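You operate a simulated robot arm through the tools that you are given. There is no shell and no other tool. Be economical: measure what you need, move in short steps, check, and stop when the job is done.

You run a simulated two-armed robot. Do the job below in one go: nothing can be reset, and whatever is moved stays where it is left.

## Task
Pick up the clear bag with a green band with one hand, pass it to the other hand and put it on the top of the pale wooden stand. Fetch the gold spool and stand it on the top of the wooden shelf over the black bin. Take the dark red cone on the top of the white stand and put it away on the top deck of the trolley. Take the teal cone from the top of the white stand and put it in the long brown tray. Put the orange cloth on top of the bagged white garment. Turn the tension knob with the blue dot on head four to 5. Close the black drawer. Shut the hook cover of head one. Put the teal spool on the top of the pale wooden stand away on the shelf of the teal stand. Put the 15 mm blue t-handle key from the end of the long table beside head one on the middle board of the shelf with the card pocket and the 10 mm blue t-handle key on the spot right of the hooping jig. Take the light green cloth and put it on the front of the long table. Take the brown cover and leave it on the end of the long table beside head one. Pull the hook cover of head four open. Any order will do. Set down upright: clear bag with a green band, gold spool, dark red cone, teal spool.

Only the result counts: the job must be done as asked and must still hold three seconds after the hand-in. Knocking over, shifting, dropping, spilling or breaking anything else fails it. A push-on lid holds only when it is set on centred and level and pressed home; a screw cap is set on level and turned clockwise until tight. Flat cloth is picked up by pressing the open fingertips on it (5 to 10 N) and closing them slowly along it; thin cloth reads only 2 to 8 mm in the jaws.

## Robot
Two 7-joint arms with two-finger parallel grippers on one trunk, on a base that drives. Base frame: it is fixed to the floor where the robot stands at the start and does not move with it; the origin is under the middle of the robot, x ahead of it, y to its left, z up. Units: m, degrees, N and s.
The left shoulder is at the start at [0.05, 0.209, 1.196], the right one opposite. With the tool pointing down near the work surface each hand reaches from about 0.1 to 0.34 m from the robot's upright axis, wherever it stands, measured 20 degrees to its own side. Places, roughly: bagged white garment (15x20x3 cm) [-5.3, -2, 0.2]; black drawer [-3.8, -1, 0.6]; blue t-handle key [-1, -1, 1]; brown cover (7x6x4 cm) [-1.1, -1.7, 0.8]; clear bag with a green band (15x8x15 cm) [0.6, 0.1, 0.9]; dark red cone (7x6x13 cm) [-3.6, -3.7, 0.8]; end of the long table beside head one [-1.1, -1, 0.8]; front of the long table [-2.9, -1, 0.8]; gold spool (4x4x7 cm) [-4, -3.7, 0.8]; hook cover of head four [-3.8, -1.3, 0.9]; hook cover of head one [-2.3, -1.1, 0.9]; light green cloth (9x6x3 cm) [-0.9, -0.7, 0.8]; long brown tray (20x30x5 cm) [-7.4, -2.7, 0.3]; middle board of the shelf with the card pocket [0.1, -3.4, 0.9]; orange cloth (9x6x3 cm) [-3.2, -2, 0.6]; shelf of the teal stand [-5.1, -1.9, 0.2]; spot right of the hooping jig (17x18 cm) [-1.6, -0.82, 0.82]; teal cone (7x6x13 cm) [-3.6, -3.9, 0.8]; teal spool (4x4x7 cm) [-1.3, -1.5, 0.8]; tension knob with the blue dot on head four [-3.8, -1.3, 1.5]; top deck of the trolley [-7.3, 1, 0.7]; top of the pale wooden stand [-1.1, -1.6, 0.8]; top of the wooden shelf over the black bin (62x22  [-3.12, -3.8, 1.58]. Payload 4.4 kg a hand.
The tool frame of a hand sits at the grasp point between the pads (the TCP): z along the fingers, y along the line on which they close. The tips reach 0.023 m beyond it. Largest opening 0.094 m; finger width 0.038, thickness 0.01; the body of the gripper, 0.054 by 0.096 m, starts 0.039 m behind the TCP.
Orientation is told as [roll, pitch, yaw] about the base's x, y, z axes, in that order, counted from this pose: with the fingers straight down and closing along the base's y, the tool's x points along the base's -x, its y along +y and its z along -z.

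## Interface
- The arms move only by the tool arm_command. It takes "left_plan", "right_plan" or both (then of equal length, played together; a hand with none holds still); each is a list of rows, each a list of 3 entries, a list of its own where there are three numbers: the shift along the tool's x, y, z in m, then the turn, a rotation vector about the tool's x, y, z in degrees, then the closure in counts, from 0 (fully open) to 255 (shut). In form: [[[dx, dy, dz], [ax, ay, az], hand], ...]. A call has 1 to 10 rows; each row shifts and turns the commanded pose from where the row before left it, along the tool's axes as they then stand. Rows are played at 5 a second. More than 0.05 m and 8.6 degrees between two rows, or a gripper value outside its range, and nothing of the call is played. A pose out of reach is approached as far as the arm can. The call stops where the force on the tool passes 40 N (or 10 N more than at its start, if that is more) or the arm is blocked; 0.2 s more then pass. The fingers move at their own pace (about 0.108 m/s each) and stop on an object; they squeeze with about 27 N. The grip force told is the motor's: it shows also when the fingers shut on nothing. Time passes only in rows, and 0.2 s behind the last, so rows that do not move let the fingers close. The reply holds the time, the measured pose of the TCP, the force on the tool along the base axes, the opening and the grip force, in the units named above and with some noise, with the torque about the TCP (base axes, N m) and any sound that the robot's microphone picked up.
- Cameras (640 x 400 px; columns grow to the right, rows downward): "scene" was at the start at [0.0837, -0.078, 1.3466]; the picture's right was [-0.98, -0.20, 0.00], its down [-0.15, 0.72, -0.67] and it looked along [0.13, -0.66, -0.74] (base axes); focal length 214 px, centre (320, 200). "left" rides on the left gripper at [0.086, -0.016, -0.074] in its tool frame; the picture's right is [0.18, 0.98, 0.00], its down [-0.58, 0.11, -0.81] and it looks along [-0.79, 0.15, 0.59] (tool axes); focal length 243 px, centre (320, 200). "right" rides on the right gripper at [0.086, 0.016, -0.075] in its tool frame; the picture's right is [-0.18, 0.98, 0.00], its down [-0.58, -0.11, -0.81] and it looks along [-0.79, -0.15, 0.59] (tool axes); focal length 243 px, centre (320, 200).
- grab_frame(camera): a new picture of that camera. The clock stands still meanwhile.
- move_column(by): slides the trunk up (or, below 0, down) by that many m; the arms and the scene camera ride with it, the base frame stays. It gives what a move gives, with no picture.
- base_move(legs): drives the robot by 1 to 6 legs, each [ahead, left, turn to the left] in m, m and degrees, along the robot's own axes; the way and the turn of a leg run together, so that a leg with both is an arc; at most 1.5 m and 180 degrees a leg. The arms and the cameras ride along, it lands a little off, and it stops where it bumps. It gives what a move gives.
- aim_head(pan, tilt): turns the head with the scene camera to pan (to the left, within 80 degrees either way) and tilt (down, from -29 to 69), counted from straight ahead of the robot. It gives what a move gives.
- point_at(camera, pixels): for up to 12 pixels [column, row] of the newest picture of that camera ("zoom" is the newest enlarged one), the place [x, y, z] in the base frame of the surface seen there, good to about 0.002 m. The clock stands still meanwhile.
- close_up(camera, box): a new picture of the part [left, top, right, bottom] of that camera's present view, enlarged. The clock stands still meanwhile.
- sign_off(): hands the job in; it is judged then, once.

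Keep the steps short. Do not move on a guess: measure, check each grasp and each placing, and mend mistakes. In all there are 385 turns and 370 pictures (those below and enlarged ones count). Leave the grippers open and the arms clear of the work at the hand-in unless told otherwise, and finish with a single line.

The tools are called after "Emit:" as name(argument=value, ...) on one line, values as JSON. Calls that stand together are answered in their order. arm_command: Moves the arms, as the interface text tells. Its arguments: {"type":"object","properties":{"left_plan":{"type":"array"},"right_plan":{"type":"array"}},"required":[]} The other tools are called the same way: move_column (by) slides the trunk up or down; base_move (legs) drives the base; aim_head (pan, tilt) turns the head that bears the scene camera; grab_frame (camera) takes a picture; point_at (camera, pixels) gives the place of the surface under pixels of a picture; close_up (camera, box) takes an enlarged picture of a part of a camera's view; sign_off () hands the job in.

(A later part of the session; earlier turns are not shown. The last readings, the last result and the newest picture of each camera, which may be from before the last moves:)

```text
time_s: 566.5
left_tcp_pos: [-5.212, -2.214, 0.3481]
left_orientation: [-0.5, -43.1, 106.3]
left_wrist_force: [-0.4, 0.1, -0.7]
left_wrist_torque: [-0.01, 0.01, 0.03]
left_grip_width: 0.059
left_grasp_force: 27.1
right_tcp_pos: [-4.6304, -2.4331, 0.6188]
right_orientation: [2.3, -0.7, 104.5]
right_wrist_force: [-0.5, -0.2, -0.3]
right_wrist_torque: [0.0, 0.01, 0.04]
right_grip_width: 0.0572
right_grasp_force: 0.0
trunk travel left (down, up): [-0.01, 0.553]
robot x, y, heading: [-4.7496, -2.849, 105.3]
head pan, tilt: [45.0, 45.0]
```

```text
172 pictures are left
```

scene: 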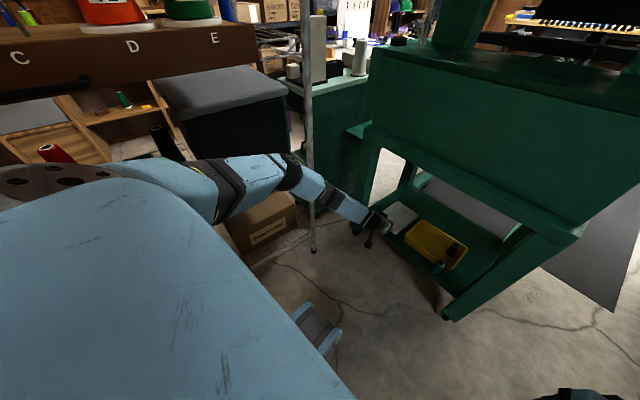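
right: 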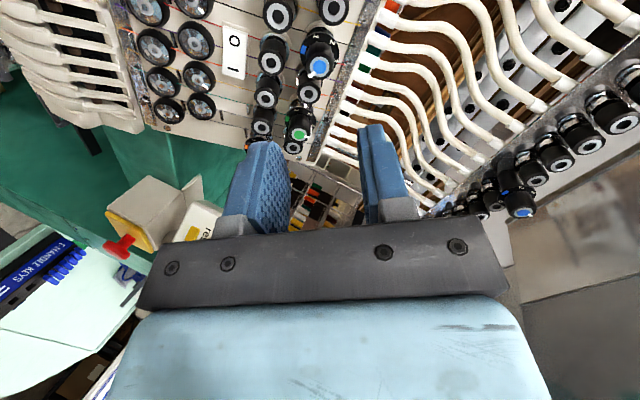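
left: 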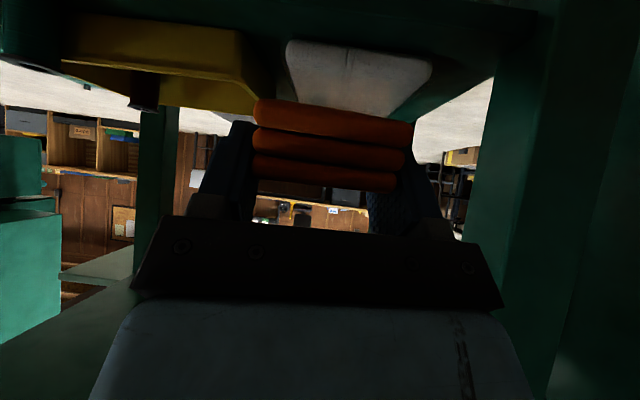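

Emit:
base_move(legs=[[0.15, -0.01, 0]])

Emit:
grab_frame(camera="left")

Emit:
grab_frame(camera="scene")

```text
time_s: 567.9
left_tcp_pos: [-5.2415, -2.0698, 0.3478]
left_orientation: [-0.6, -43.2, 106.3]
left_wrist_force: [0.0, 0.8, -0.9]
left_wrist_torque: [-0.04, 0.03, 0.01]
left_grip_width: 0.0595
left_grasp_force: 26.7
right_tcp_pos: [-4.6597, -2.289, 0.619]
right_orientation: [2.3, -0.7, 104.5]
right_wrist_force: [-0.2, -0.9, 0.7]
right_wrist_torque: [-0.02, 0.01, 0.0]
right_grip_width: 0.0574
right_grasp_force: 0.0
trunk travel left (down, up): [-0.01, 0.553]
robot x, y, heading: [-4.7774, -2.7043, 104.8]
head pan, tilt: [45.0, 45.0]
```

```text
171 pictures are left
```

left: 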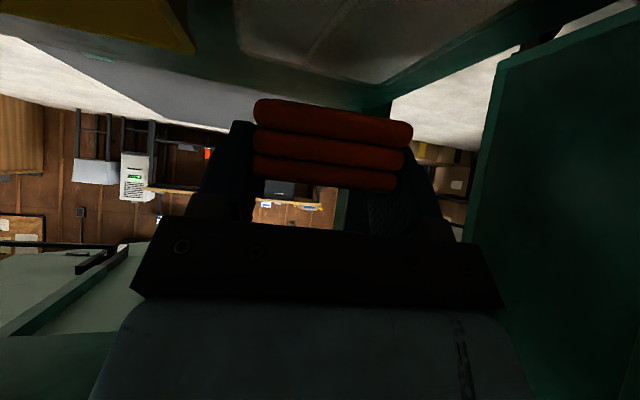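

```text
170 pictures are left
```

scene: 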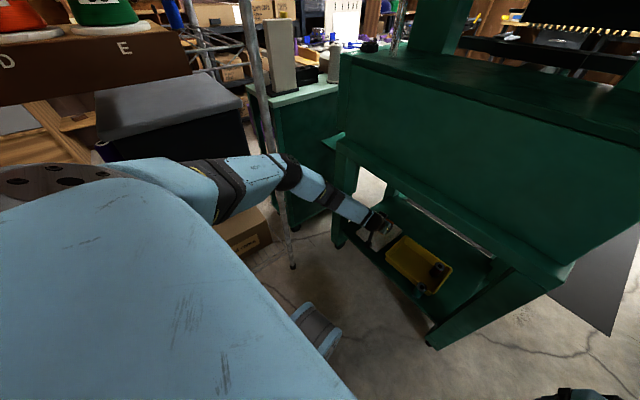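

Emit:
arm_command(left_plan=[[[0.0136, 0, 0.0146], [0, 0, 0], 255], [[0.0136, 0, 0.0146], [0, 0, 0], 255], [[0.0034, 0, 0.0037], [0, 0, 0], 255]])

Emit:
arm_command(left_plan=[[[0.002, 0, 0.0022], [0, 0, 0], 255], [[0.002, 0, 0.0022], [0, 0, 0], 255]])

```text
time_s: 568.7
left_tcp_pos: [-5.2591, -2.0678, 0.3173]
left_orientation: [-0.6, -42.9, 106.3]
left_wrist_force: [-0.9, -0.5, -0.5]
left_wrist_torque: [0.01, -0.02, -0.02]
left_grip_width: 0.0593
left_grasp_force: 27.1
left hand out of reach, approached as far as the arm can: row 1, 2
right_tcp_pos: [-4.6598, -2.2871, 0.6191]
right_orientation: [2.3, -0.7, 104.5]
right_wrist_force: [-0.8, -0.2, -0.7]
right_wrist_torque: [0.02, -0.01, -0.05]
right_grip_width: 0.0575
right_grasp_force: 0.0
trunk travel left (down, up): [-0.01, 0.553]
robot x, y, heading: [-4.7767, -2.702, 105.2]
head pan, tilt: [45.0, 45.0]
```

```text
time_s: 569.3
left_tcp_pos: [-5.2603, -2.0671, 0.3143]
left_orientation: [-0.6, -42.8, 106.3]
left_wrist_force: [-0.3, -0.2, -0.4]
left_wrist_torque: [-0.02, -0.01, 0.02]
left_grip_width: 0.0597
left_grasp_force: 27.2
left hand out of reach, approached as far as the arm can: row 2
right_tcp_pos: [-4.6596, -2.2875, 0.6197]
right_orientation: [2.3, -0.7, 104.4]
right_wrist_force: [0.1, -1.3, 0.1]
right_wrist_torque: [-0.04, 0.01, -0.01]
right_grip_width: 0.0571
right_grasp_force: 0.1
trunk travel left (down, up): [-0.01, 0.553]
robot x, y, heading: [-4.7751, -2.7046, 105.2]
head pan, tilt: [45.0, 45.0]
```

Emit:
move_column(by=-0.01)

Emit:
arm_command(left_plan=[[[0.0015, 0, 0.0015], [0, 2.5, 0], 255], [[0.0015, 0, 0.0015], [0, 2.5, 0], 255], [[0.0015, 0, 0.0015], [0, 0, 0], 255]])

Emit:
grab_frame(camera="left")

```text
time_s: 569.9
left_tcp_pos: [-5.2598, -2.0671, 0.3046]
left_orientation: [-0.7, -42.8, 106.3]
left_wrist_force: [-0.4, 0.4, 0.0]
left_wrist_torque: [-0.02, 0.0, -0.01]
left_grip_width: 0.0592
left_grasp_force: 26.4
right_tcp_pos: [-4.6589, -2.2872, 0.6091]
right_orientation: [2.3, -0.7, 104.5]
right_wrist_force: [0.1, 0.2, 0.2]
right_wrist_torque: [0.0, 0.0, -0.03]
right_grip_width: 0.0571
right_grasp_force: 0.0
trunk travel left (down, up): [0.0, 0.563]
robot x, y, heading: [-4.7737, -2.7035, 105.0]
head pan, tilt: [45.0, 45.0]
```

```text
time_s: 570.6
left_tcp_pos: [-5.2597, -2.0671, 0.2997]
left_orientation: [-0.5, -38.1, 106.3]
left_wrist_force: [-0.4, -1.1, 13.5]
left_wrist_torque: [0.64, 0.4, 0.06]
left_grip_width: 0.0592
left_grasp_force: 26.7
right_tcp_pos: [-4.6586, -2.2896, 0.6082]
right_orientation: [2.4, -0.8, 104.5]
right_wrist_force: [-0.5, -0.6, 0.4]
right_wrist_torque: [0.02, 0.01, 0.03]
right_grip_width: 0.0575
right_grasp_force: 0.0
trunk travel left (down, up): [0.0, 0.563]
robot x, y, heading: [-4.7724, -2.7036, 105.1]
head pan, tilt: [45.0, 45.0]
```

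```text
169 pictures are left
```

left: 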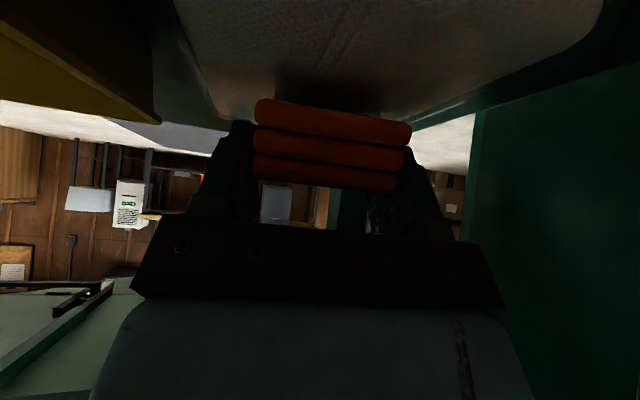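

Far edge rests on the garment (13.5 N). Release and withdraw along the tool axis.

Emit:
arm_command(left_plan=[[[0, 0, 0], [0, 0, 0], 38], [[0, 0, 0], [0, 0, 0], 38], [[0, 0, 0], [0, 0, 0], 38], [[0, 0, -0.03], [0, 0, 0], 38], [[0, 0, -0.03], [0, 0, 0], 38]])

Emit:
base_move(legs=[[-0.2, 0, 0]])

Emit:
grab_frame(camera="left")

Emit:
close_up(camera="scene", box=[340, 130, 500, 290])

```text
time_s: 571.9
left_tcp_pos: [-5.2501, -2.104, 0.3467]
left_orientation: [-0.5, -37.8, 106.3]
left_wrist_force: [0.9, 0.3, 0.0]
left_wrist_torque: [0.02, 0.01, 0.06]
left_grip_width: 0.0799
left_grasp_force: 0.2
right_tcp_pos: [-4.6602, -2.2886, 0.6096]
right_orientation: [2.3, -0.7, 104.5]
right_wrist_force: [-0.2, 0.0, 0.3]
right_wrist_torque: [-0.01, 0.02, 0.03]
right_grip_width: 0.0573
right_grasp_force: 0.0
trunk travel left (down, up): [0.0, 0.563]
robot x, y, heading: [-4.7745, -2.7003, 105.3]
head pan, tilt: [45.0, 45.0]
```

```text
time_s: 573.4
left_tcp_pos: [-5.1977, -2.2954, 0.3455]
left_orientation: [-0.6, -37.9, 106.3]
left_wrist_force: [-0.9, 0.1, 0.1]
left_wrist_torque: [0.02, -0.02, 0.01]
left_grip_width: 0.08
left_grasp_force: 0.1
right_tcp_pos: [-4.6073, -2.4786, 0.6114]
right_orientation: [2.3, -0.7, 104.5]
right_wrist_force: [-0.2, -0.2, 0.6]
right_wrist_torque: [-0.01, 0.0, -0.02]
right_grip_width: 0.0571
right_grasp_force: 0.1
trunk travel left (down, up): [0.0, 0.563]
robot x, y, heading: [-4.7218, -2.8953, 105.2]
head pan, tilt: [45.0, 45.0]
```

```text
168 pictures are left
```

left: 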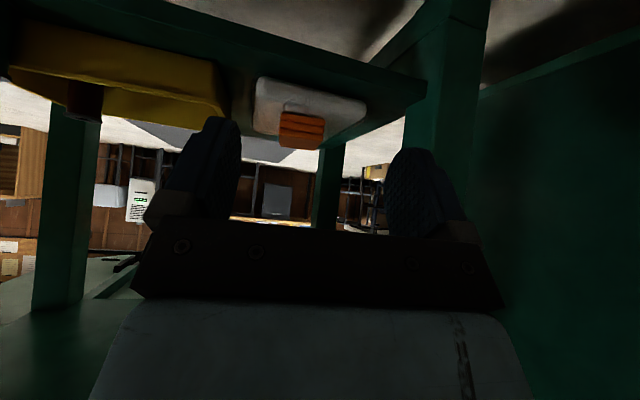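

```text
2.50 times, centred on (420, 210) of scene
```

zoom: 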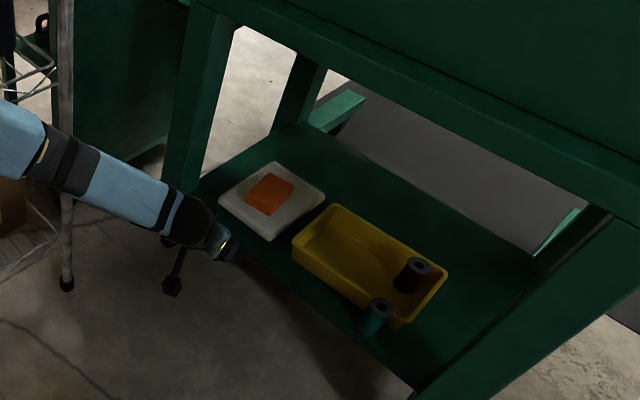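

Orange cloth lies flat on the garment and the teal spool stands. Raise the trunk and bring the left hand back to a plain downward pose.

Emit:
move_column(by=0.4)

Emit:
arm_command(left_plan=[[[0.02, -0.02, -0.03], [0, 5, 0], 38], [[0.025, -0.02, -0.025], [0, 5, 0], 38], [[0.03, -0.02, -0.02], [0, 5, 0], 38], [[0.03, -0.02, -0.02], [0, 5, 0], 38], [[0.03, -0.02, -0.02], [0, 5, 0], 38], [[0.03, -0.01, -0.02], [0, 5, 0], 38], [[0.03, 0, -0.03], [0, 5, 0], 38], [[0.03, 0, -0.03], [0, 3, 0], 38], [[0.03, 0, -0.03], [0, 0, 0], 38], [[0.03, 0, -0.03], [0, 0, 0], 38]])

```text
time_s: 577.3
left_tcp_pos: [-5.1979, -2.2938, 0.7457]
left_orientation: [-0.4, -37.8, 106.3]
left_wrist_force: [-0.1, 0.3, -0.3]
left_wrist_torque: [0.02, 0.0, -0.01]
left_grip_width: 0.08
left_grasp_force: 0.0
right_tcp_pos: [-4.6079, -2.4781, 1.0092]
right_orientation: [2.3, -0.7, 104.4]
right_wrist_force: [-0.7, -0.2, 0.0]
right_wrist_torque: [-0.03, 0.01, 0.0]
right_grip_width: 0.0571
right_grasp_force: 0.1
trunk travel left (down, up): [-0.4, 0.163]
robot x, y, heading: [-4.724, -2.9, 104.8]
head pan, tilt: [45.0, 45.0]
```

```text
time_s: 579.5
left_tcp_pos: [-5.0015, -2.5861, 0.9134]
left_orientation: [-0.4, 0.1, 105.9]
left_wrist_force: [-0.7, 0.0, 0.3]
left_wrist_torque: [0.01, 0.0, -0.01]
left_grip_width: 0.0799
left_grasp_force: 0.1
right_tcp_pos: [-4.6072, -2.4794, 1.0104]
right_orientation: [2.3, -0.6, 104.5]
right_wrist_force: [-0.3, -0.9, -0.2]
right_wrist_torque: [0.01, -0.01, 0.01]
right_grip_width: 0.0572
right_grasp_force: 0.1
trunk travel left (down, up): [-0.4, 0.163]
robot x, y, heading: [-4.7247, -2.8946, 104.8]
head pan, tilt: [45.0, 45.0]
```

Emit:
base_move(legs=[[-0.1, -0.83, 0], [0, 0, 165]])

Emit:
aim_head(pan=0, tilt=35)

Emit:
grab_frame(camera="scene")

```text
time_s: 593.9
left_tcp_pos: [-3.7104, -3.1449, 0.9119]
left_orientation: [-0.4, 0.3, -89.2]
left_wrist_force: [0.0, -0.8, 0.0]
left_wrist_torque: [0.02, -0.01, -0.02]
left_grip_width: 0.0801
left_grasp_force: 0.0
right_tcp_pos: [-4.1176, -3.1455, 1.0089]
right_orientation: [2.3, -0.6, -90.7]
right_wrist_force: [-0.1, -0.6, 0.5]
right_wrist_torque: [0.01, 0.01, 0.02]
right_grip_width: 0.0571
right_grasp_force: 0.1
trunk travel left (down, up): [-0.4, 0.163]
robot x, y, heading: [-3.8993, -2.7725, -90.1]
head pan, tilt: [45.0, 45.0]
```

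```text
time_s: 595.0
left_tcp_pos: [-3.7092, -3.1461, 0.9126]
left_orientation: [-0.4, 0.2, -89.2]
left_wrist_force: [-0.2, 0.3, 0.2]
left_wrist_torque: [0.0, 0.02, 0.04]
left_grip_width: 0.0799
left_grasp_force: 0.1
right_tcp_pos: [-4.1184, -3.1451, 1.0091]
right_orientation: [2.3, -0.6, -90.5]
right_wrist_force: [0.1, -0.3, -0.1]
right_wrist_torque: [0.02, -0.04, 0.02]
right_grip_width: 0.0573
right_grasp_force: 0.0
trunk travel left (down, up): [-0.4, 0.163]
robot x, y, heading: [-3.8992, -2.7681, -90.0]
head pan, tilt: [0.0, 35.0]
```

```text
166 pictures are left
```

scene: 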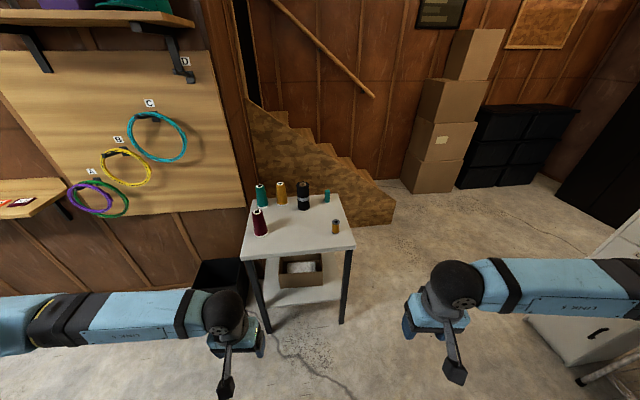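

Emit:
close_up(camera="scene", box=[230, 165, 370, 265])

Emit:
point_at(camera="zoom", pixels=[[483, 258], [483, 285], [470, 290], [132, 210], [132, 310], [110, 315], [155, 308], [148, 95], [147, 185], [65, 390], [565, 365], [320, 330]])

Emit:
point_at(camera="scene", pixels=[[100, 18], [180, 22], [200, 290], [240, 255], [355, 248], [100, 60], [20, 15], [245, 305]])

```text
4.00 times, centred on (300, 215) of scene
```

zoom: 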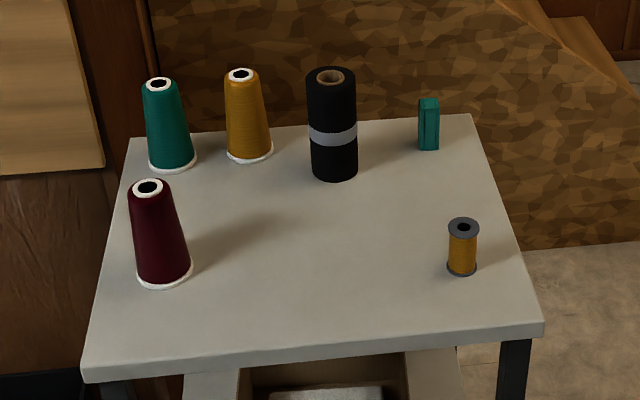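

```text
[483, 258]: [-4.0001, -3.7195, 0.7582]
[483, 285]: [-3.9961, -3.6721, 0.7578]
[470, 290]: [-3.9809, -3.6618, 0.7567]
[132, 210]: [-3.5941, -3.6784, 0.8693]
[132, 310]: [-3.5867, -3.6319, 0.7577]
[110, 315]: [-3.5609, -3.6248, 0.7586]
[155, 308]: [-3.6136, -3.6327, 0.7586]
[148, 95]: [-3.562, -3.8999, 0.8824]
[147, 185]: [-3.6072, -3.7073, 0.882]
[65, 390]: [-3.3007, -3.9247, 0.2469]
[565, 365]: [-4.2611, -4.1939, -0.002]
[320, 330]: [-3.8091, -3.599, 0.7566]
```

```text
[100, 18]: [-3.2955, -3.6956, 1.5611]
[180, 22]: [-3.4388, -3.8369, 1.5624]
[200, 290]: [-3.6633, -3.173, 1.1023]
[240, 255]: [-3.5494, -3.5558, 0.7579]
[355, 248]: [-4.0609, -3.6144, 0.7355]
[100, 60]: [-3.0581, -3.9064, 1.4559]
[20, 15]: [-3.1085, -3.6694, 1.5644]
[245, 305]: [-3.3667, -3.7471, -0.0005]
```

Tilt the right hand 60° forward (so the spool can later go on the high shelf), then lower the trunk.

Emit:
arm_command(right_plan=[[[-0.02, 0, 0], [0, -7.5, 0], 100], [[-0.02, 0, 0.005], [0, -7.5, 0], 100], [[-0.02, 0, 0.01], [0, -7.5, 0], 100], [[-0.02, 0, 0.01], [0, -7.5, 0], 100], [[-0.015, 0, 0.015], [0, -7.5, 0], 100], [[-0.01, 0, 0.015], [0, -7.5, 0], 100], [[0, 0, 0], [0, -7.5, 0], 100], [[0, 0, 0], [0, -7.5, 0], 100]])

Emit:
move_column(by=-0.2)

Emit:
grab_frame(camera="right")

```text
time_s: 596.8
left_tcp_pos: [-3.7095, -3.1465, 0.9126]
left_orientation: [-0.3, 0.2, -89.2]
left_wrist_force: [0.3, 0.9, -1.0]
left_wrist_torque: [0.02, -0.03, -0.01]
left_grip_width: 0.0799
left_grasp_force: 0.1
right_tcp_pos: [-4.1191, -3.2603, 0.9939]
right_orientation: [3.1, -41.9, -92.7]
right_wrist_force: [-0.5, -0.3, 0.1]
right_wrist_torque: [0.03, -0.01, -0.04]
right_grip_width: 0.057
right_grasp_force: 0.0
right hand out of reach, approached as far as the arm can: row 6, 7, 8
trunk travel left (down, up): [-0.4, 0.163]
robot x, y, heading: [-3.8961, -2.774, -90.0]
head pan, tilt: [0.0, 35.0]
```

```text
time_s: 599.0
left_tcp_pos: [-3.7088, -3.146, 0.7133]
left_orientation: [-0.4, 0.1, -89.1]
left_wrist_force: [-0.2, 0.7, 0.3]
left_wrist_torque: [-0.01, 0.02, 0.04]
left_grip_width: 0.08
left_grasp_force: 0.1
right_tcp_pos: [-4.119, -3.2605, 0.7954]
right_orientation: [3.1, -41.8, -92.6]
right_wrist_force: [0.1, 1.0, 0.2]
right_wrist_torque: [-0.01, 0.01, 0.01]
right_grip_width: 0.0571
right_grasp_force: 0.1
trunk travel left (down, up): [-0.2, 0.363]
robot x, y, heading: [-3.8999, -2.7716, -90.0]
head pan, tilt: [0.0, 35.0]
```

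```text
164 pictures are left
```

right: 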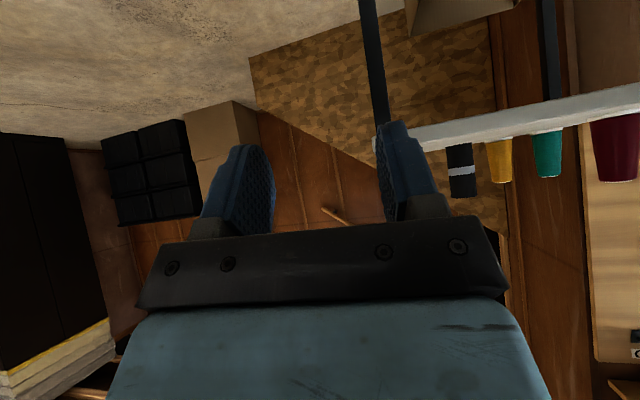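

Emit:
arm_command(right_plan=[[[-0.03, 0, -0.025], [2.5, -5.5, 0], 100], [[-0.03, 0, -0.025], [0, -5.5, 0], 100], [[-0.03, 0, -0.022], [0, -5.5, 0], 100]])

Emit:
move_column(by=-0.1)

```text
time_s: 599.8
left_tcp_pos: [-3.7084, -3.1465, 0.7132]
left_orientation: [-0.5, 0.1, -89.2]
left_wrist_force: [0.5, 0.3, -0.3]
left_wrist_torque: [-0.04, 0.05, 0.01]
left_grip_width: 0.0799
left_grasp_force: 0.0
right_tcp_pos: [-4.1187, -3.2658, 0.9098]
right_orientation: [0.5, -58.4, -92.8]
right_wrist_force: [0.7, 0.9, 1.1]
right_wrist_torque: [0.07, 0.02, 0.01]
right_grip_width: 0.0575
right_grasp_force: 0.0
trunk travel left (down, up): [-0.2, 0.363]
robot x, y, heading: [-3.8949, -2.7718, -90.1]
head pan, tilt: [0.0, 35.0]
```

```text
time_s: 601.1
left_tcp_pos: [-3.71, -3.1466, 0.6134]
left_orientation: [-0.3, 0.1, -89.3]
left_wrist_force: [0.7, -1.1, 0.9]
left_wrist_torque: [0.0, 0.0, -0.02]
left_grip_width: 0.0801
left_grasp_force: 0.0
right_tcp_pos: [-4.1213, -3.2671, 0.8096]
right_orientation: [0.8, -58.4, -93.2]
right_wrist_force: [-0.6, -0.3, 0.5]
right_wrist_torque: [0.02, 0.01, 0.01]
right_grip_width: 0.0571
right_grasp_force: 0.1
trunk travel left (down, up): [-0.1, 0.463]
robot x, y, heading: [-3.8963, -2.7757, -90.0]
head pan, tilt: [0.0, 35.0]
```

Emit:
arm_command(left_plan=[[[0.01, 0.02, -0.045], [0, 0, 0], 38], [[0.01, 0.02, -0.045], [0, 0, 0], 38], [[0.01, 0.02, -0.045], [0, 0, 0], 38], [[0, 0, -0.05], [0, 0, 0], 38], [[0, 0, -0.05], [0, 0, 0], 38], [[0, 0, -0.05], [0, 0, 0], 38], [[0, 0, -0.05], [0, 0, 0], 38]])

Emit:
close_up(camera="scene", box=[315, 170, 371, 205])

```text
refused: row 1 steps farther than a row can; nothing moved
```

```text
11.43 times, centred on (343, 188) of scene
```

zoom: 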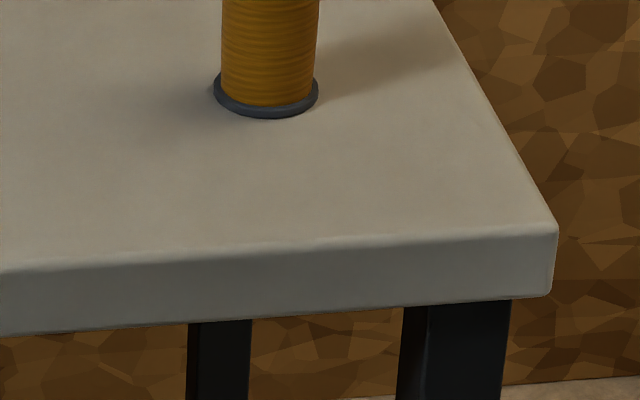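

Emit:
point_at(camera="zoom", pixels=[[225, 40], [270, 40], [315, 40], [270, 110], [270, 118], [270, 5], [265, 250], [555, 228]])

Emit:
arm_command(left_plan=[[[0.01, 0.02, -0.04], [0, 0, 0], 38], [[0.01, 0.02, -0.04], [0, 0, 0], 38], [[0.01, 0.02, -0.04], [0, 0, 0], 38], [[0, 0, -0.05], [0, 0, 0], 38], [[0, 0, -0.05], [0, 0, 0], 38], [[0, 0, -0.05], [0, 0, 0], 38], [[0, 0, -0.05], [0, 0, 0], 38]])

```text
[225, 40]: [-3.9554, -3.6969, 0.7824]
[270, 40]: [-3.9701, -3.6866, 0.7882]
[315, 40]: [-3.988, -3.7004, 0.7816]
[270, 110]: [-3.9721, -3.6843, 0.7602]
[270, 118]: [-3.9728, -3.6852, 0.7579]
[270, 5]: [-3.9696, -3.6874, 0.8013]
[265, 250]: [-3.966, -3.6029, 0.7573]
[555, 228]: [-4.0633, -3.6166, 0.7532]
```

```text
time_s: 602.7
left_tcp_pos: [-3.6491, -3.1164, 0.9329]
left_orientation: [-0.4, 0.2, -89.3]
left_wrist_force: [1.5, 0.5, -0.9]
left_wrist_torque: [-0.02, 0.02, 0.0]
left_grip_width: 0.0799
left_grasp_force: 0.1
right_tcp_pos: [-4.121, -3.2676, 0.8083]
right_orientation: [1.0, -58.4, -93.1]
right_wrist_force: [0.4, -0.5, -0.3]
right_wrist_torque: [0.01, -0.01, 0.0]
right_grip_width: 0.0575
right_grasp_force: 0.0
trunk travel left (down, up): [-0.1, 0.463]
robot x, y, heading: [-3.897, -2.7758, -89.8]
head pan, tilt: [0.0, 35.0]
```

Emit:
arm_command(right_plan=[[[0, 0, 0], [0, 8.4, 0], 60]])

Emit:
base_move(legs=[[0, 0.15, 0], [0.31, 0, 0]])

Emit:
grab_frame(camera="right")

```text
time_s: 603.1
left_tcp_pos: [-3.6499, -3.1157, 0.9335]
left_orientation: [-0.5, 0.1, -89.3]
left_wrist_force: [-0.8, -0.5, -0.4]
left_wrist_torque: [0.01, 0.04, 0.02]
left_grip_width: 0.08
left_grasp_force: 0.1
right_tcp_pos: [-4.1214, -3.2669, 0.8073]
right_orientation: [0.8, -49.8, -93.0]
right_wrist_force: [-0.7, 0.3, -0.2]
right_wrist_torque: [0.02, 0.0, 0.02]
right_grip_width: 0.0719
right_grasp_force: 0.1
trunk travel left (down, up): [-0.1, 0.463]
robot x, y, heading: [-3.8975, -2.773, -89.9]
head pan, tilt: [0.0, 35.0]
```

```text
time_s: 606.8
left_tcp_pos: [-3.4984, -3.4257, 0.9334]
left_orientation: [-0.5, 0.3, -89.4]
left_wrist_force: [0.6, -0.7, -0.2]
left_wrist_torque: [0.02, 0.0, 0.0]
left_grip_width: 0.0802
left_grasp_force: 0.0
right_tcp_pos: [-3.9715, -3.5771, 0.8083]
right_orientation: [0.7, -50.0, -93.1]
right_wrist_force: [0.4, -0.9, -0.1]
right_wrist_torque: [0.0, -0.02, 0.01]
right_grip_width: 0.0715
right_grasp_force: 0.1
trunk travel left (down, up): [-0.1, 0.463]
robot x, y, heading: [-3.7452, -3.0855, -90.2]
head pan, tilt: [0.0, 35.0]
```

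```text
162 pictures are left
```

right: 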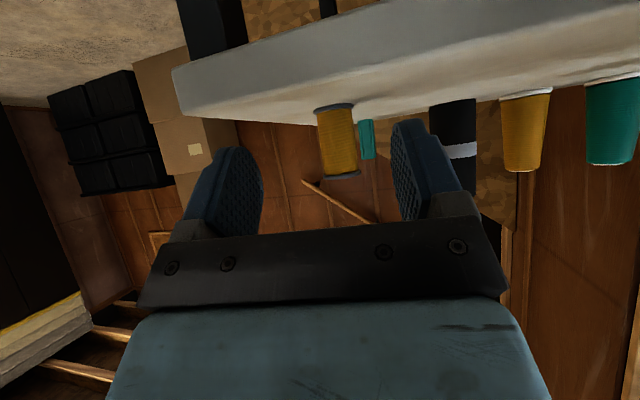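

Emit:
arm_command(right_plan=[[[-0.0255, 0.0022, 0.0335], [0, 0, 0], 60], [[-0.0255, 0.0022, 0.0335], [0, 0, 0], 60]])

Emit:
grab_frame(camera="right")

```text
time_s: 607.4
left_tcp_pos: [-3.4997, -3.4268, 0.9322]
left_orientation: [-0.4, 0.1, -89.4]
left_wrist_force: [0.8, 0.2, -0.5]
left_wrist_torque: [0.02, 0.0, 0.0]
left_grip_width: 0.0802
left_grasp_force: 0.1
right_tcp_pos: [-3.9713, -3.6602, 0.8039]
right_orientation: [0.7, -49.9, -93.0]
right_wrist_force: [0.9, 1.1, 0.0]
right_wrist_torque: [0.01, 0.02, 0.03]
right_grip_width: 0.0717
right_grasp_force: 0.1
trunk travel left (down, up): [-0.1, 0.463]
robot x, y, heading: [-3.7493, -3.0834, -90.2]
head pan, tilt: [0.0, 35.0]
```

```text
161 pictures are left
```

right: 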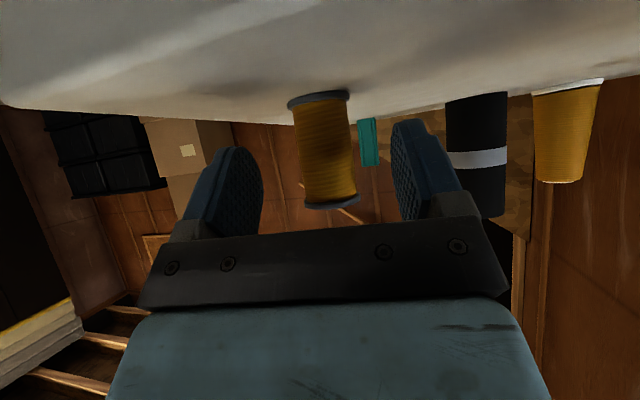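

Centred well. Finish the advance and close.

Emit:
arm_command(right_plan=[[[-0.0255, 0.0022, 0.0325], [0, 0, 0], 60], [[0, 0, 0], [0, 0, 0], 60], [[0, 0, 0], [0, 0, 0], 255], [[0, 0, 0], [0, 0, 0], 255], [[0, 0, 0], [0, 0, 0], 255]])

Emit:
grab_frame(camera="right")

```text
time_s: 608.6
left_tcp_pos: [-3.4995, -3.4261, 0.9338]
left_orientation: [-0.5, 0.1, -89.4]
left_wrist_force: [-0.1, 0.7, -0.1]
left_wrist_torque: [0.01, -0.01, -0.01]
left_grip_width: 0.08
left_grasp_force: 0.1
right_tcp_pos: [-3.9701, -3.7009, 0.8032]
right_orientation: [0.7, -50.0, -93.1]
right_wrist_force: [0.4, -1.5, 2.7]
right_wrist_torque: [-0.02, 0.06, 0.0]
right_grip_width: 0.0323
right_grasp_force: 26.9
trunk travel left (down, up): [-0.1, 0.463]
robot x, y, heading: [-3.7451, -3.0824, -90.3]
head pan, tilt: [0.0, 35.0]
```

```text
160 pictures are left
```

right: 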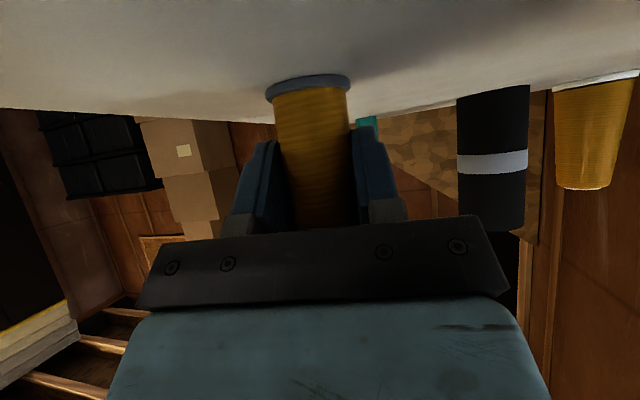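

Emit:
move_column(by=0.12)

Emit:
base_move(legs=[[-0.3, 0, 0], [0, 0.6, 0]])

Emit:
move_column(by=0.34)

Emit:
aim_head(pan=0, tilt=5)

Emit:
grab_frame(camera="scene")

```text
time_s: 610.1
left_tcp_pos: [-3.4985, -3.4269, 1.0525]
left_orientation: [-0.3, 0.2, -89.4]
left_wrist_force: [0.3, 0.5, 0.0]
left_wrist_torque: [-0.02, 0.0, -0.01]
left_grip_width: 0.0798
left_grasp_force: 0.1
right_tcp_pos: [-3.97, -3.7012, 0.9236]
right_orientation: [0.7, -49.9, -93.1]
right_wrist_force: [-0.2, -0.3, -0.4]
right_wrist_torque: [-0.06, 0.01, 0.0]
right_grip_width: 0.0321
right_grasp_force: 27.1
trunk travel left (down, up): [-0.22, 0.343]
robot x, y, heading: [-3.7462, -3.0841, -90.1]
head pan, tilt: [0.0, 35.0]
```

```text
time_s: 617.4
left_tcp_pos: [-2.8985, -3.131, 1.0533]
left_orientation: [-0.3, 0.1, -89.5]
left_wrist_force: [-0.4, -0.3, -0.2]
left_wrist_torque: [0.01, 0.02, 0.0]
left_grip_width: 0.0799
left_grasp_force: 0.1
right_tcp_pos: [-3.372, -3.4053, 0.9225]
right_orientation: [0.7, -50.0, -93.3]
right_wrist_force: [-0.4, -0.1, -0.7]
right_wrist_torque: [-0.01, -0.01, 0.03]
right_grip_width: 0.0322
right_grasp_force: 27.0
trunk travel left (down, up): [-0.22, 0.343]
robot x, y, heading: [-3.1469, -2.7893, -90.4]
head pan, tilt: [0.0, 35.0]
```

```text
time_s: 620.8
left_tcp_pos: [-2.8994, -3.1305, 1.3938]
left_orientation: [-0.3, 0.2, -89.5]
left_wrist_force: [0.1, 1.0, -0.4]
left_wrist_torque: [0.04, 0.0, -0.01]
left_grip_width: 0.0798
left_grasp_force: 0.0
right_tcp_pos: [-3.3713, -3.4038, 1.2627]
right_orientation: [0.7, -50.0, -93.1]
right_wrist_force: [-0.6, 0.0, 0.2]
right_wrist_torque: [-0.02, 0.03, 0.0]
right_grip_width: 0.0323
right_grasp_force: 27.2
trunk travel left (down, up): [-0.56, 0.003]
robot x, y, heading: [-3.1463, -2.7864, -90.2]
head pan, tilt: [0.0, 35.0]
```

```text
time_s: 621.7
left_tcp_pos: [-2.8995, -3.132, 1.3937]
left_orientation: [-0.4, 0.1, -89.6]
left_wrist_force: [0.1, -0.2, 0.5]
left_wrist_torque: [-0.02, 0.0, -0.01]
left_grip_width: 0.0802
left_grasp_force: 0.1
right_tcp_pos: [-3.3723, -3.4047, 1.2633]
right_orientation: [0.7, -50.1, -93.2]
right_wrist_force: [-0.8, -1.1, 0.1]
right_wrist_torque: [-0.02, -0.02, 0.0]
right_grip_width: 0.0325
right_grasp_force: 26.8
trunk travel left (down, up): [-0.56, 0.003]
robot x, y, heading: [-3.1475, -2.7863, -90.2]
head pan, tilt: [0.0, 5.0]
```

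```text
159 pictures are left
```

scene: 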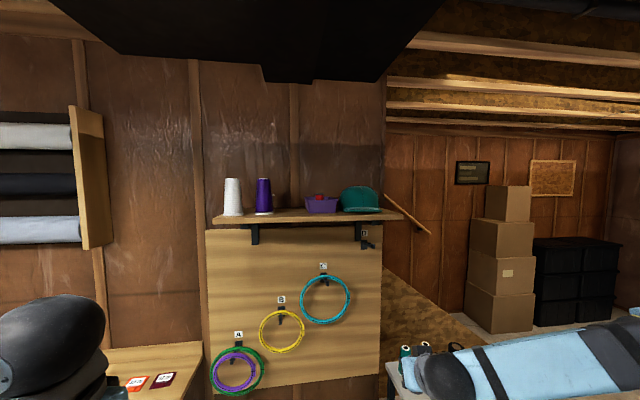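

Emit:
close_up(camera="scene", box=[200, 165, 420, 245])

Emit:
point_at(camera="zoom", pixels=[[40, 155], [95, 140], [185, 140], [240, 150], [270, 150], [310, 130], [355, 120], [410, 130], [520, 130], [560, 145], [240, 158], [280, 140]])

```text
2.91 times, centred on (310, 205) of scene
```

zoom: 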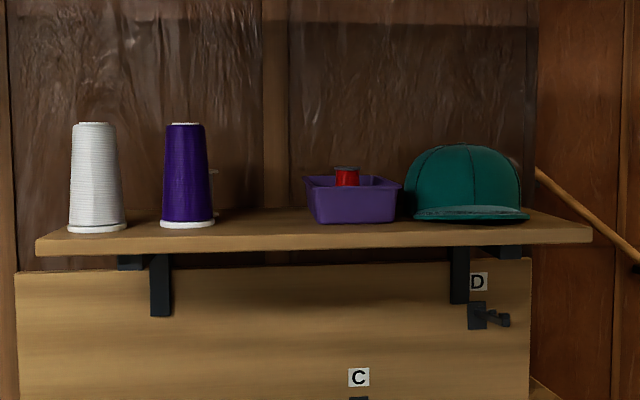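

```text
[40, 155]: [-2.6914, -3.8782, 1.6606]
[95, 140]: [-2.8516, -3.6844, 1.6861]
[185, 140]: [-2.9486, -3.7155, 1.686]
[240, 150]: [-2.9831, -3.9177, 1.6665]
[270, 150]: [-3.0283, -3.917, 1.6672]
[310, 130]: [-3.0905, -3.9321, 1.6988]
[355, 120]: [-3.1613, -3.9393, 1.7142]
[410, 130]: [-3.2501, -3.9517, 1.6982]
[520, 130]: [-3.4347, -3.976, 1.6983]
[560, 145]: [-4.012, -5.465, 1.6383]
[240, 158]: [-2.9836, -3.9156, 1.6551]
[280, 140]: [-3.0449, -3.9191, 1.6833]
```

Emit:
point_at(camera="zoom", pixels=[[255, 220], [255, 232], [255, 240], [255, 250], [213, 222], [308, 215], [160, 225], [260, 212], [320, 235], [570, 228], [318, 180], [330, 220]])

```text
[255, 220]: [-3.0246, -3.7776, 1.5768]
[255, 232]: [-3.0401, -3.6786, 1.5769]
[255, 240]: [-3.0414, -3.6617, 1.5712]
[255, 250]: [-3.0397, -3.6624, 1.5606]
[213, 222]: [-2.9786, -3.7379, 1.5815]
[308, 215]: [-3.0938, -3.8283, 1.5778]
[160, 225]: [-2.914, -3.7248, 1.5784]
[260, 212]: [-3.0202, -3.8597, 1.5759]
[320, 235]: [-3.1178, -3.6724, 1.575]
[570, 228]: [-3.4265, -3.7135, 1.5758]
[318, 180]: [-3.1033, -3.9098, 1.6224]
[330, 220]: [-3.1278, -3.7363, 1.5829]
```

Board top z 1.577, front y −3.665; free gap between purple cone and tray, target (−3.04, −3.73). Raise the right hand.

Emit:
arm_command(right_plan=[[[-0.0306, 0, -0.0257], [0, 0, 0], 255], [[-0.0306, 0, -0.0257], [0, 0, 0], 255], [[-0.0306, 0, -0.0257], [0, 0, 0], 255], [[-0.0306, 0, -0.0257], [0, 0, 0], 255], [[-0.0306, 0, -0.0257], [0, 0, 0], 255], [[-0.0306, 0, -0.0257], [0, 0, 0], 255], [[-0.0306, 0, -0.0257], [0, 0, 0], 255], [[-0.0306, 0, -0.0257], [0, 0, 0], 255], [[-0.0306, 0, -0.0257], [0, 0, 0], 255], [[-0.0306, 0, -0.0257], [0, 0, 0], 255]])

```text
time_s: 623.9
left_tcp_pos: [-2.8998, -3.1301, 1.394]
left_orientation: [-0.4, 0.1, -89.5]
left_wrist_force: [-0.4, 0.5, 0.3]
left_wrist_torque: [-0.02, 0.01, -0.02]
left_grip_width: 0.0797
left_grasp_force: 0.0
right_tcp_pos: [-3.3742, -3.4049, 1.6631]
right_orientation: [0.7, -49.9, -93.3]
right_wrist_force: [0.7, 0.9, 0.1]
right_wrist_torque: [0.01, 0.0, -0.03]
right_grip_width: 0.0323
right_grasp_force: 27.1
trunk travel left (down, up): [-0.56, 0.003]
robot x, y, heading: [-3.149, -2.7905, -90.1]
head pan, tilt: [0.0, 5.0]
```

Emit:
arm_command(right_plan=[[[0, 0.045, 0], [0, 0, 0], 255], [[0, 0.045, 0], [0, 0, 0], 255], [[0, 0.045, 0], [0, 0, 0], 255], [[0, 0.045, 0], [0, 0, 0], 255]])

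Emit:
base_move(legs=[[0, 0.15, 0], [0.22, 0, 0]])

Emit:
grab_frame(camera="scene")

Emit:
grab_frame(camera="right")

```text
time_s: 624.9
left_tcp_pos: [-2.8958, -3.1317, 1.3923]
left_orientation: [-0.7, 0.3, -89.6]
left_wrist_force: [0.7, 0.4, 0.3]
left_wrist_torque: [-0.01, 0.01, 0.01]
left_grip_width: 0.08
left_grasp_force: 0.0
right_tcp_pos: [-3.1915, -3.4137, 1.6632]
right_orientation: [0.5, -50.0, -93.1]
right_wrist_force: [0.6, -0.1, -0.2]
right_wrist_torque: [0.0, 0.05, -0.03]
right_grip_width: 0.0322
right_grasp_force: 26.5
trunk travel left (down, up): [-0.56, 0.003]
robot x, y, heading: [-3.1437, -2.7888, -90.4]
head pan, tilt: [0.0, 5.0]
```

```text
time_s: 628.2
left_tcp_pos: [-2.754, -3.3506, 1.3939]
left_orientation: [-0.4, -0.1, -89.6]
left_wrist_force: [0.0, 0.6, -0.4]
left_wrist_torque: [-0.01, -0.04, -0.03]
left_grip_width: 0.0795
left_grasp_force: 0.0
right_tcp_pos: [-3.0504, -3.6313, 1.6632]
right_orientation: [0.8, -50.1, -93.3]
right_wrist_force: [0.0, 0.4, -1.3]
right_wrist_torque: [0.01, 0.02, 0.01]
right_grip_width: 0.0323
right_grasp_force: 27.2
trunk travel left (down, up): [-0.56, 0.003]
robot x, y, heading: [-3.0014, -3.004, -90.5]
head pan, tilt: [0.0, 5.0]
```

```text
157 pictures are left
```

scene: 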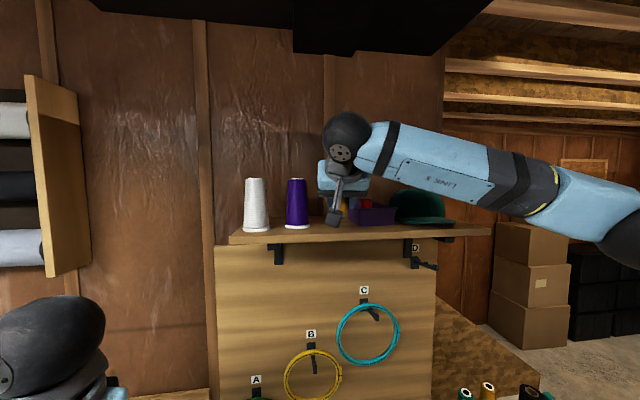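

```text
156 pictures are left
```

right: 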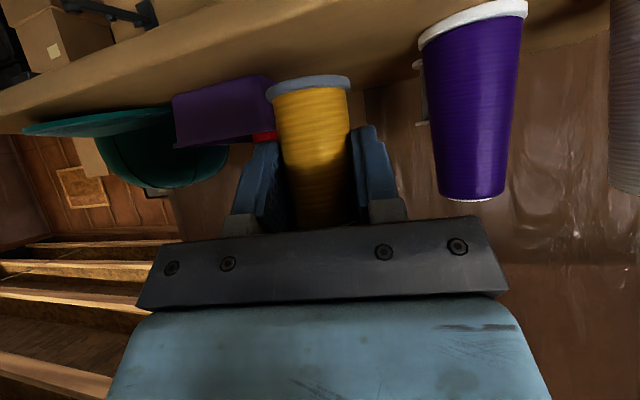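

Emit:
arm_command(right_plan=[[[-0.0214, 0.0053, 0.0255], [0, 0, 0], 255], [[-0.0214, 0.0053, 0.0255], [0, 0, 0], 255], [[-0.0214, 0.0053, 0.0255], [0, 0, 0], 255]])

Emit:
grab_frame(camera="right")

Emit:
close_up(camera="scene", box=[220, 160, 460, 260])

```text
time_s: 629.0
left_tcp_pos: [-2.7528, -3.3551, 1.3922]
left_orientation: [-0.6, 0.3, -89.6]
left_wrist_force: [0.5, -1.3, -0.4]
left_wrist_torque: [0.05, -0.01, 0.02]
left_grip_width: 0.0801
left_grasp_force: 0.0
right_tcp_pos: [-3.0368, -3.7377, 1.6622]
right_orientation: [0.7, -49.9, -93.3]
right_wrist_force: [-0.3, 0.0, -0.7]
right_wrist_torque: [0.02, 0.0, -0.02]
right_grip_width: 0.0325
right_grasp_force: 27.2
trunk travel left (down, up): [-0.56, 0.003]
robot x, y, heading: [-2.9988, -3.0111, -90.5]
head pan, tilt: [0.0, 5.0]
```

```text
155 pictures are left
```

right: 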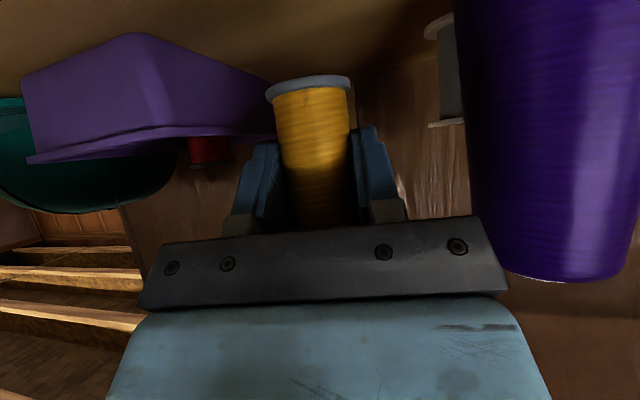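

```text
2.67 times, centred on (340, 210) of scene
```

zoom: 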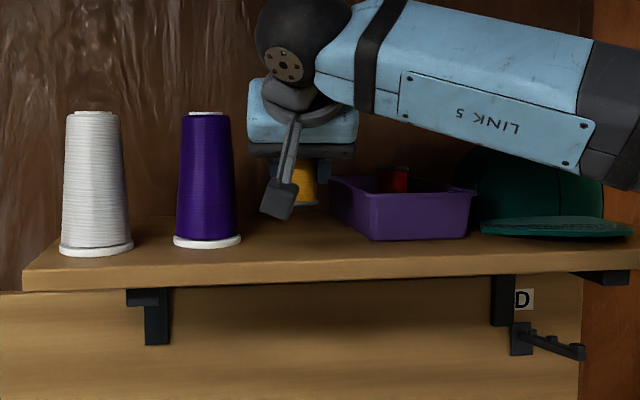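

Emit:
arm_command(right_plan=[[[0.0115, 0, 0.0096], [0, 0, 0], 255], [[0.0115, 0, 0.0096], [0, 0, 0], 255], [[0.0046, 0, 0.0039], [0, 0, 0], 255]])

Emit:
arm_command(right_plan=[[[0.0015, 0, 0.0013], [0, 0, 0], 255], [[0.0015, 0, 0.0013], [0, 0, 0], 255]])

```text
time_s: 629.8
left_tcp_pos: [-2.7537, -3.3529, 1.3941]
left_orientation: [-0.4, 0.1, -89.7]
left_wrist_force: [0.1, 0.6, 1.2]
left_wrist_torque: [-0.02, -0.01, 0.01]
left_grip_width: 0.08
left_grasp_force: 0.1
right_tcp_pos: [-3.0361, -3.7342, 1.6291]
right_orientation: [0.7, -50.0, -93.4]
right_wrist_force: [-0.1, 0.1, -0.7]
right_wrist_torque: [-0.02, 0.03, -0.02]
right_grip_width: 0.0322
right_grasp_force: 27.2
trunk travel left (down, up): [-0.56, 0.003]
robot x, y, heading: [-2.9969, -3.0087, -90.3]
head pan, tilt: [0.0, 5.0]
```

```text
time_s: 630.4
left_tcp_pos: [-2.7537, -3.352, 1.394]
left_orientation: [-0.4, 0.2, -89.9]
left_wrist_force: [0.4, -0.3, 0.6]
left_wrist_torque: [-0.01, 0.0, 0.01]
left_grip_width: 0.08
left_grasp_force: 0.1
right_tcp_pos: [-3.0382, -3.7345, 1.6244]
right_orientation: [0.7, -50.0, -93.4]
right_wrist_force: [0.0, 0.9, -0.4]
right_wrist_torque: [-0.02, -0.02, 0.01]
right_grip_width: 0.0322
right_grasp_force: 26.7
trunk travel left (down, up): [-0.56, 0.003]
robot x, y, heading: [-2.9979, -3.0085, -90.4]
head pan, tilt: [0.0, 5.0]
```

Emit:
arm_command(right_plan=[[[0.0015, 0, 0.0013], [0, 0, 0], 255], [[0.0008, 0, 0.0006], [0, 0, 0], 255]])

Emit:
arm_command(right_plan=[[[0.0008, 0, 0.0006], [0, 0, 0], 255], [[0.0008, 0, 0.0006], [0, 0, 0], 255]])

```text
time_s: 631.0
left_tcp_pos: [-2.7526, -3.3527, 1.394]
left_orientation: [-0.4, 0.1, -89.6]
left_wrist_force: [0.3, 0.3, -0.1]
left_wrist_torque: [0.02, 0.03, 0.0]
left_grip_width: 0.0801
left_grasp_force: 0.1
right_tcp_pos: [-3.0386, -3.7337, 1.6228]
right_orientation: [0.8, -50.2, -93.4]
right_wrist_force: [0.1, -4.7, 13.2]
right_wrist_torque: [-0.12, 0.17, 0.09]
right_grip_width: 0.0323
right_grasp_force: 26.3
trunk travel left (down, up): [-0.56, 0.003]
robot x, y, heading: [-2.9991, -3.0079, -90.6]
head pan, tilt: [0.0, 5.0]
```

```text
time_s: 631.6
left_tcp_pos: [-2.7544, -3.3509, 1.3949]
left_orientation: [-0.4, 0.2, -89.7]
left_wrist_force: [0.1, -0.1, 0.1]
left_wrist_torque: [0.0, 0.0, 0.0]
left_grip_width: 0.08
left_grasp_force: 0.1
right_tcp_pos: [-3.0384, -3.7331, 1.6206]
right_orientation: [0.8, -50.2, -93.4]
right_wrist_force: [-0.1, -5.2, 19.7]
right_wrist_torque: [-0.09, 0.16, 0.01]
right_grip_width: 0.0325
right_grasp_force: 27.2
trunk travel left (down, up): [-0.56, 0.003]
robot x, y, heading: [-2.9987, -3.0056, -90.4]
head pan, tilt: [0.0, 5.0]
```

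Emit:
arm_command(right_plan=[[[-0.0015, 0, -0.0013], [0, 0, 0], 255], [[0, 0, 0], [0, 0, 0], 115], [[0, 0, 0], [0, 0, 0], 115], [[0, 0, -0.025], [0, 0, 0], 115], [[0, 0, -0.04], [0, 0, 0], 115], [[0, 0, -0.04], [0, 0, 0], 115], [[0, 0, -0.04], [0, 0, 0], 115]])

Emit:
grab_frame(camera="right")

```text
time_s: 633.2
left_tcp_pos: [-2.7528, -3.3514, 1.394]
left_orientation: [-0.4, 0.0, -89.6]
left_wrist_force: [0.2, -0.1, -0.1]
left_wrist_torque: [0.0, 0.01, 0.01]
left_grip_width: 0.08
left_grasp_force: 0.0
right_tcp_pos: [-3.0336, -3.6211, 1.7159]
right_orientation: [0.7, -50.2, -93.3]
right_wrist_force: [-0.4, 0.0, 0.7]
right_wrist_torque: [-0.02, -0.03, -0.03]
right_grip_width: 0.0516
right_grasp_force: 0.0
trunk travel left (down, up): [-0.56, 0.003]
robot x, y, heading: [-3.0014, -3.008, -90.6]
head pan, tilt: [0.0, 5.0]
```

```text
153 pictures are left
```

right: 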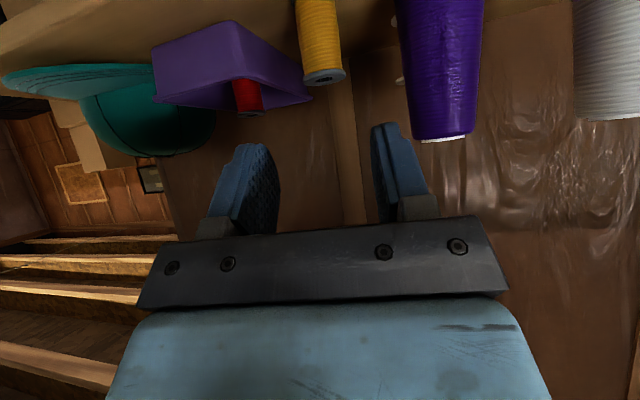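

Gold spool stands on the shelf. Now back off, bring the right hand down and go to the cones.

Emit:
base_move(legs=[[-0.25, 0, 0.5], [0, -0.5, 0]])

Emit:
arm_command(right_plan=[[[0.032, 0, 0.018], [0, 8.3, 0], 0], [[0.03, 0, 0.022], [0, 8.3, 0], 0], [[0.028, 0, 0.026], [0, 8.3, 0], 0], [[0.02, -0.01, 0.03], [0, 8.3, 0], 0], [[0.015, -0.01, 0.035], [0, 8.3, 0], 0], [[0.01, -0.02, 0.038], [0, 8.5, 0], 0], [[0, -0.02, 0.04], [0, 0, 0], 0], [[0, -0.02, 0.04], [0, 0, 0], 0]])

Emit:
move_column(by=-0.3)

Emit:
aim_head(pan=0, tilt=45)

Emit:
grab_frame(camera="scene")

```text
time_s: 639.5
left_tcp_pos: [-3.246, -3.0977, 1.3937]
left_orientation: [-0.4, 0.2, -88.8]
left_wrist_force: [-0.7, 0.1, -0.1]
left_wrist_torque: [-0.01, -0.01, 0.02]
left_grip_width: 0.0801
left_grasp_force: 0.0
right_tcp_pos: [-3.5214, -3.3753, 1.7138]
right_orientation: [0.7, -50.0, -92.4]
right_wrist_force: [0.1, 0.5, -1.1]
right_wrist_torque: [0.0, 0.03, 0.03]
right_grip_width: 0.0516
right_grasp_force: 0.0
trunk travel left (down, up): [-0.56, 0.003]
robot x, y, heading: [-3.4961, -2.7588, -89.4]
head pan, tilt: [0.0, 5.0]
```

```text
time_s: 641.3
left_tcp_pos: [-3.2478, -3.1004, 1.3938]
left_orientation: [-0.3, 0.2, -88.9]
left_wrist_force: [-0.2, 0.3, 0.3]
left_wrist_torque: [0.02, -0.03, 0.0]
left_grip_width: 0.0798
left_grasp_force: 0.1
right_tcp_pos: [-3.6011, -3.3348, 1.4118]
right_orientation: [0.6, 0.0, -91.9]
right_wrist_force: [-0.7, 0.1, 0.7]
right_wrist_torque: [0.0, -0.01, -0.03]
right_grip_width: 0.0942
right_grasp_force: 0.0
trunk travel left (down, up): [-0.56, 0.003]
robot x, y, heading: [-3.4986, -2.7576, -89.5]
head pan, tilt: [0.0, 5.0]
```

```text
time_s: 644.3
left_tcp_pos: [-3.2464, -3.0988, 1.0935]
left_orientation: [-0.3, 0.2, -88.7]
left_wrist_force: [-0.4, 0.5, 0.2]
left_wrist_torque: [-0.07, 0.0, -0.01]
left_grip_width: 0.0801
left_grasp_force: 0.1
right_tcp_pos: [-3.5991, -3.334, 1.1138]
right_orientation: [0.5, -0.1, -91.8]
right_wrist_force: [0.4, -0.5, -0.2]
right_wrist_torque: [0.01, 0.0, 0.0]
right_grip_width: 0.0941
right_grasp_force: 0.0
trunk travel left (down, up): [-0.26, 0.303]
robot x, y, heading: [-3.4964, -2.7636, -89.3]
head pan, tilt: [0.0, 5.0]
```

```text
time_s: 645.4
left_tcp_pos: [-3.2462, -3.0986, 1.0936]
left_orientation: [-0.4, 0.2, -88.7]
left_wrist_force: [0.6, 1.0, 0.4]
left_wrist_torque: [-0.01, -0.02, -0.01]
left_grip_width: 0.08
left_grasp_force: 0.0
right_tcp_pos: [-3.5978, -3.334, 1.1116]
right_orientation: [0.5, 0.0, -92.0]
right_wrist_force: [-0.4, 0.3, -0.9]
right_wrist_torque: [-0.06, -0.01, -0.02]
right_grip_width: 0.094
right_grasp_force: 0.1
trunk travel left (down, up): [-0.26, 0.303]
robot x, y, heading: [-3.5, -2.756, -89.5]
head pan, tilt: [0.0, 45.0]
```

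```text
152 pictures are left
```

scene: 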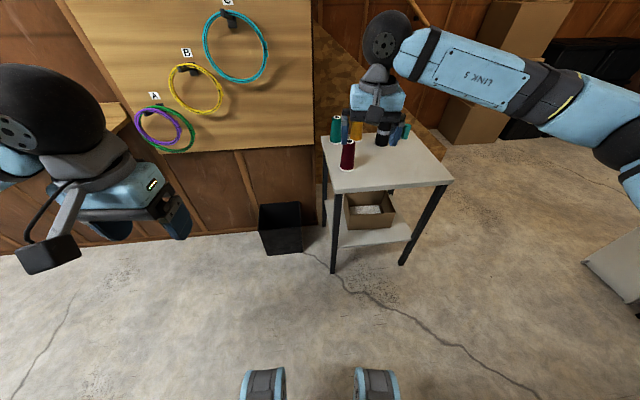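

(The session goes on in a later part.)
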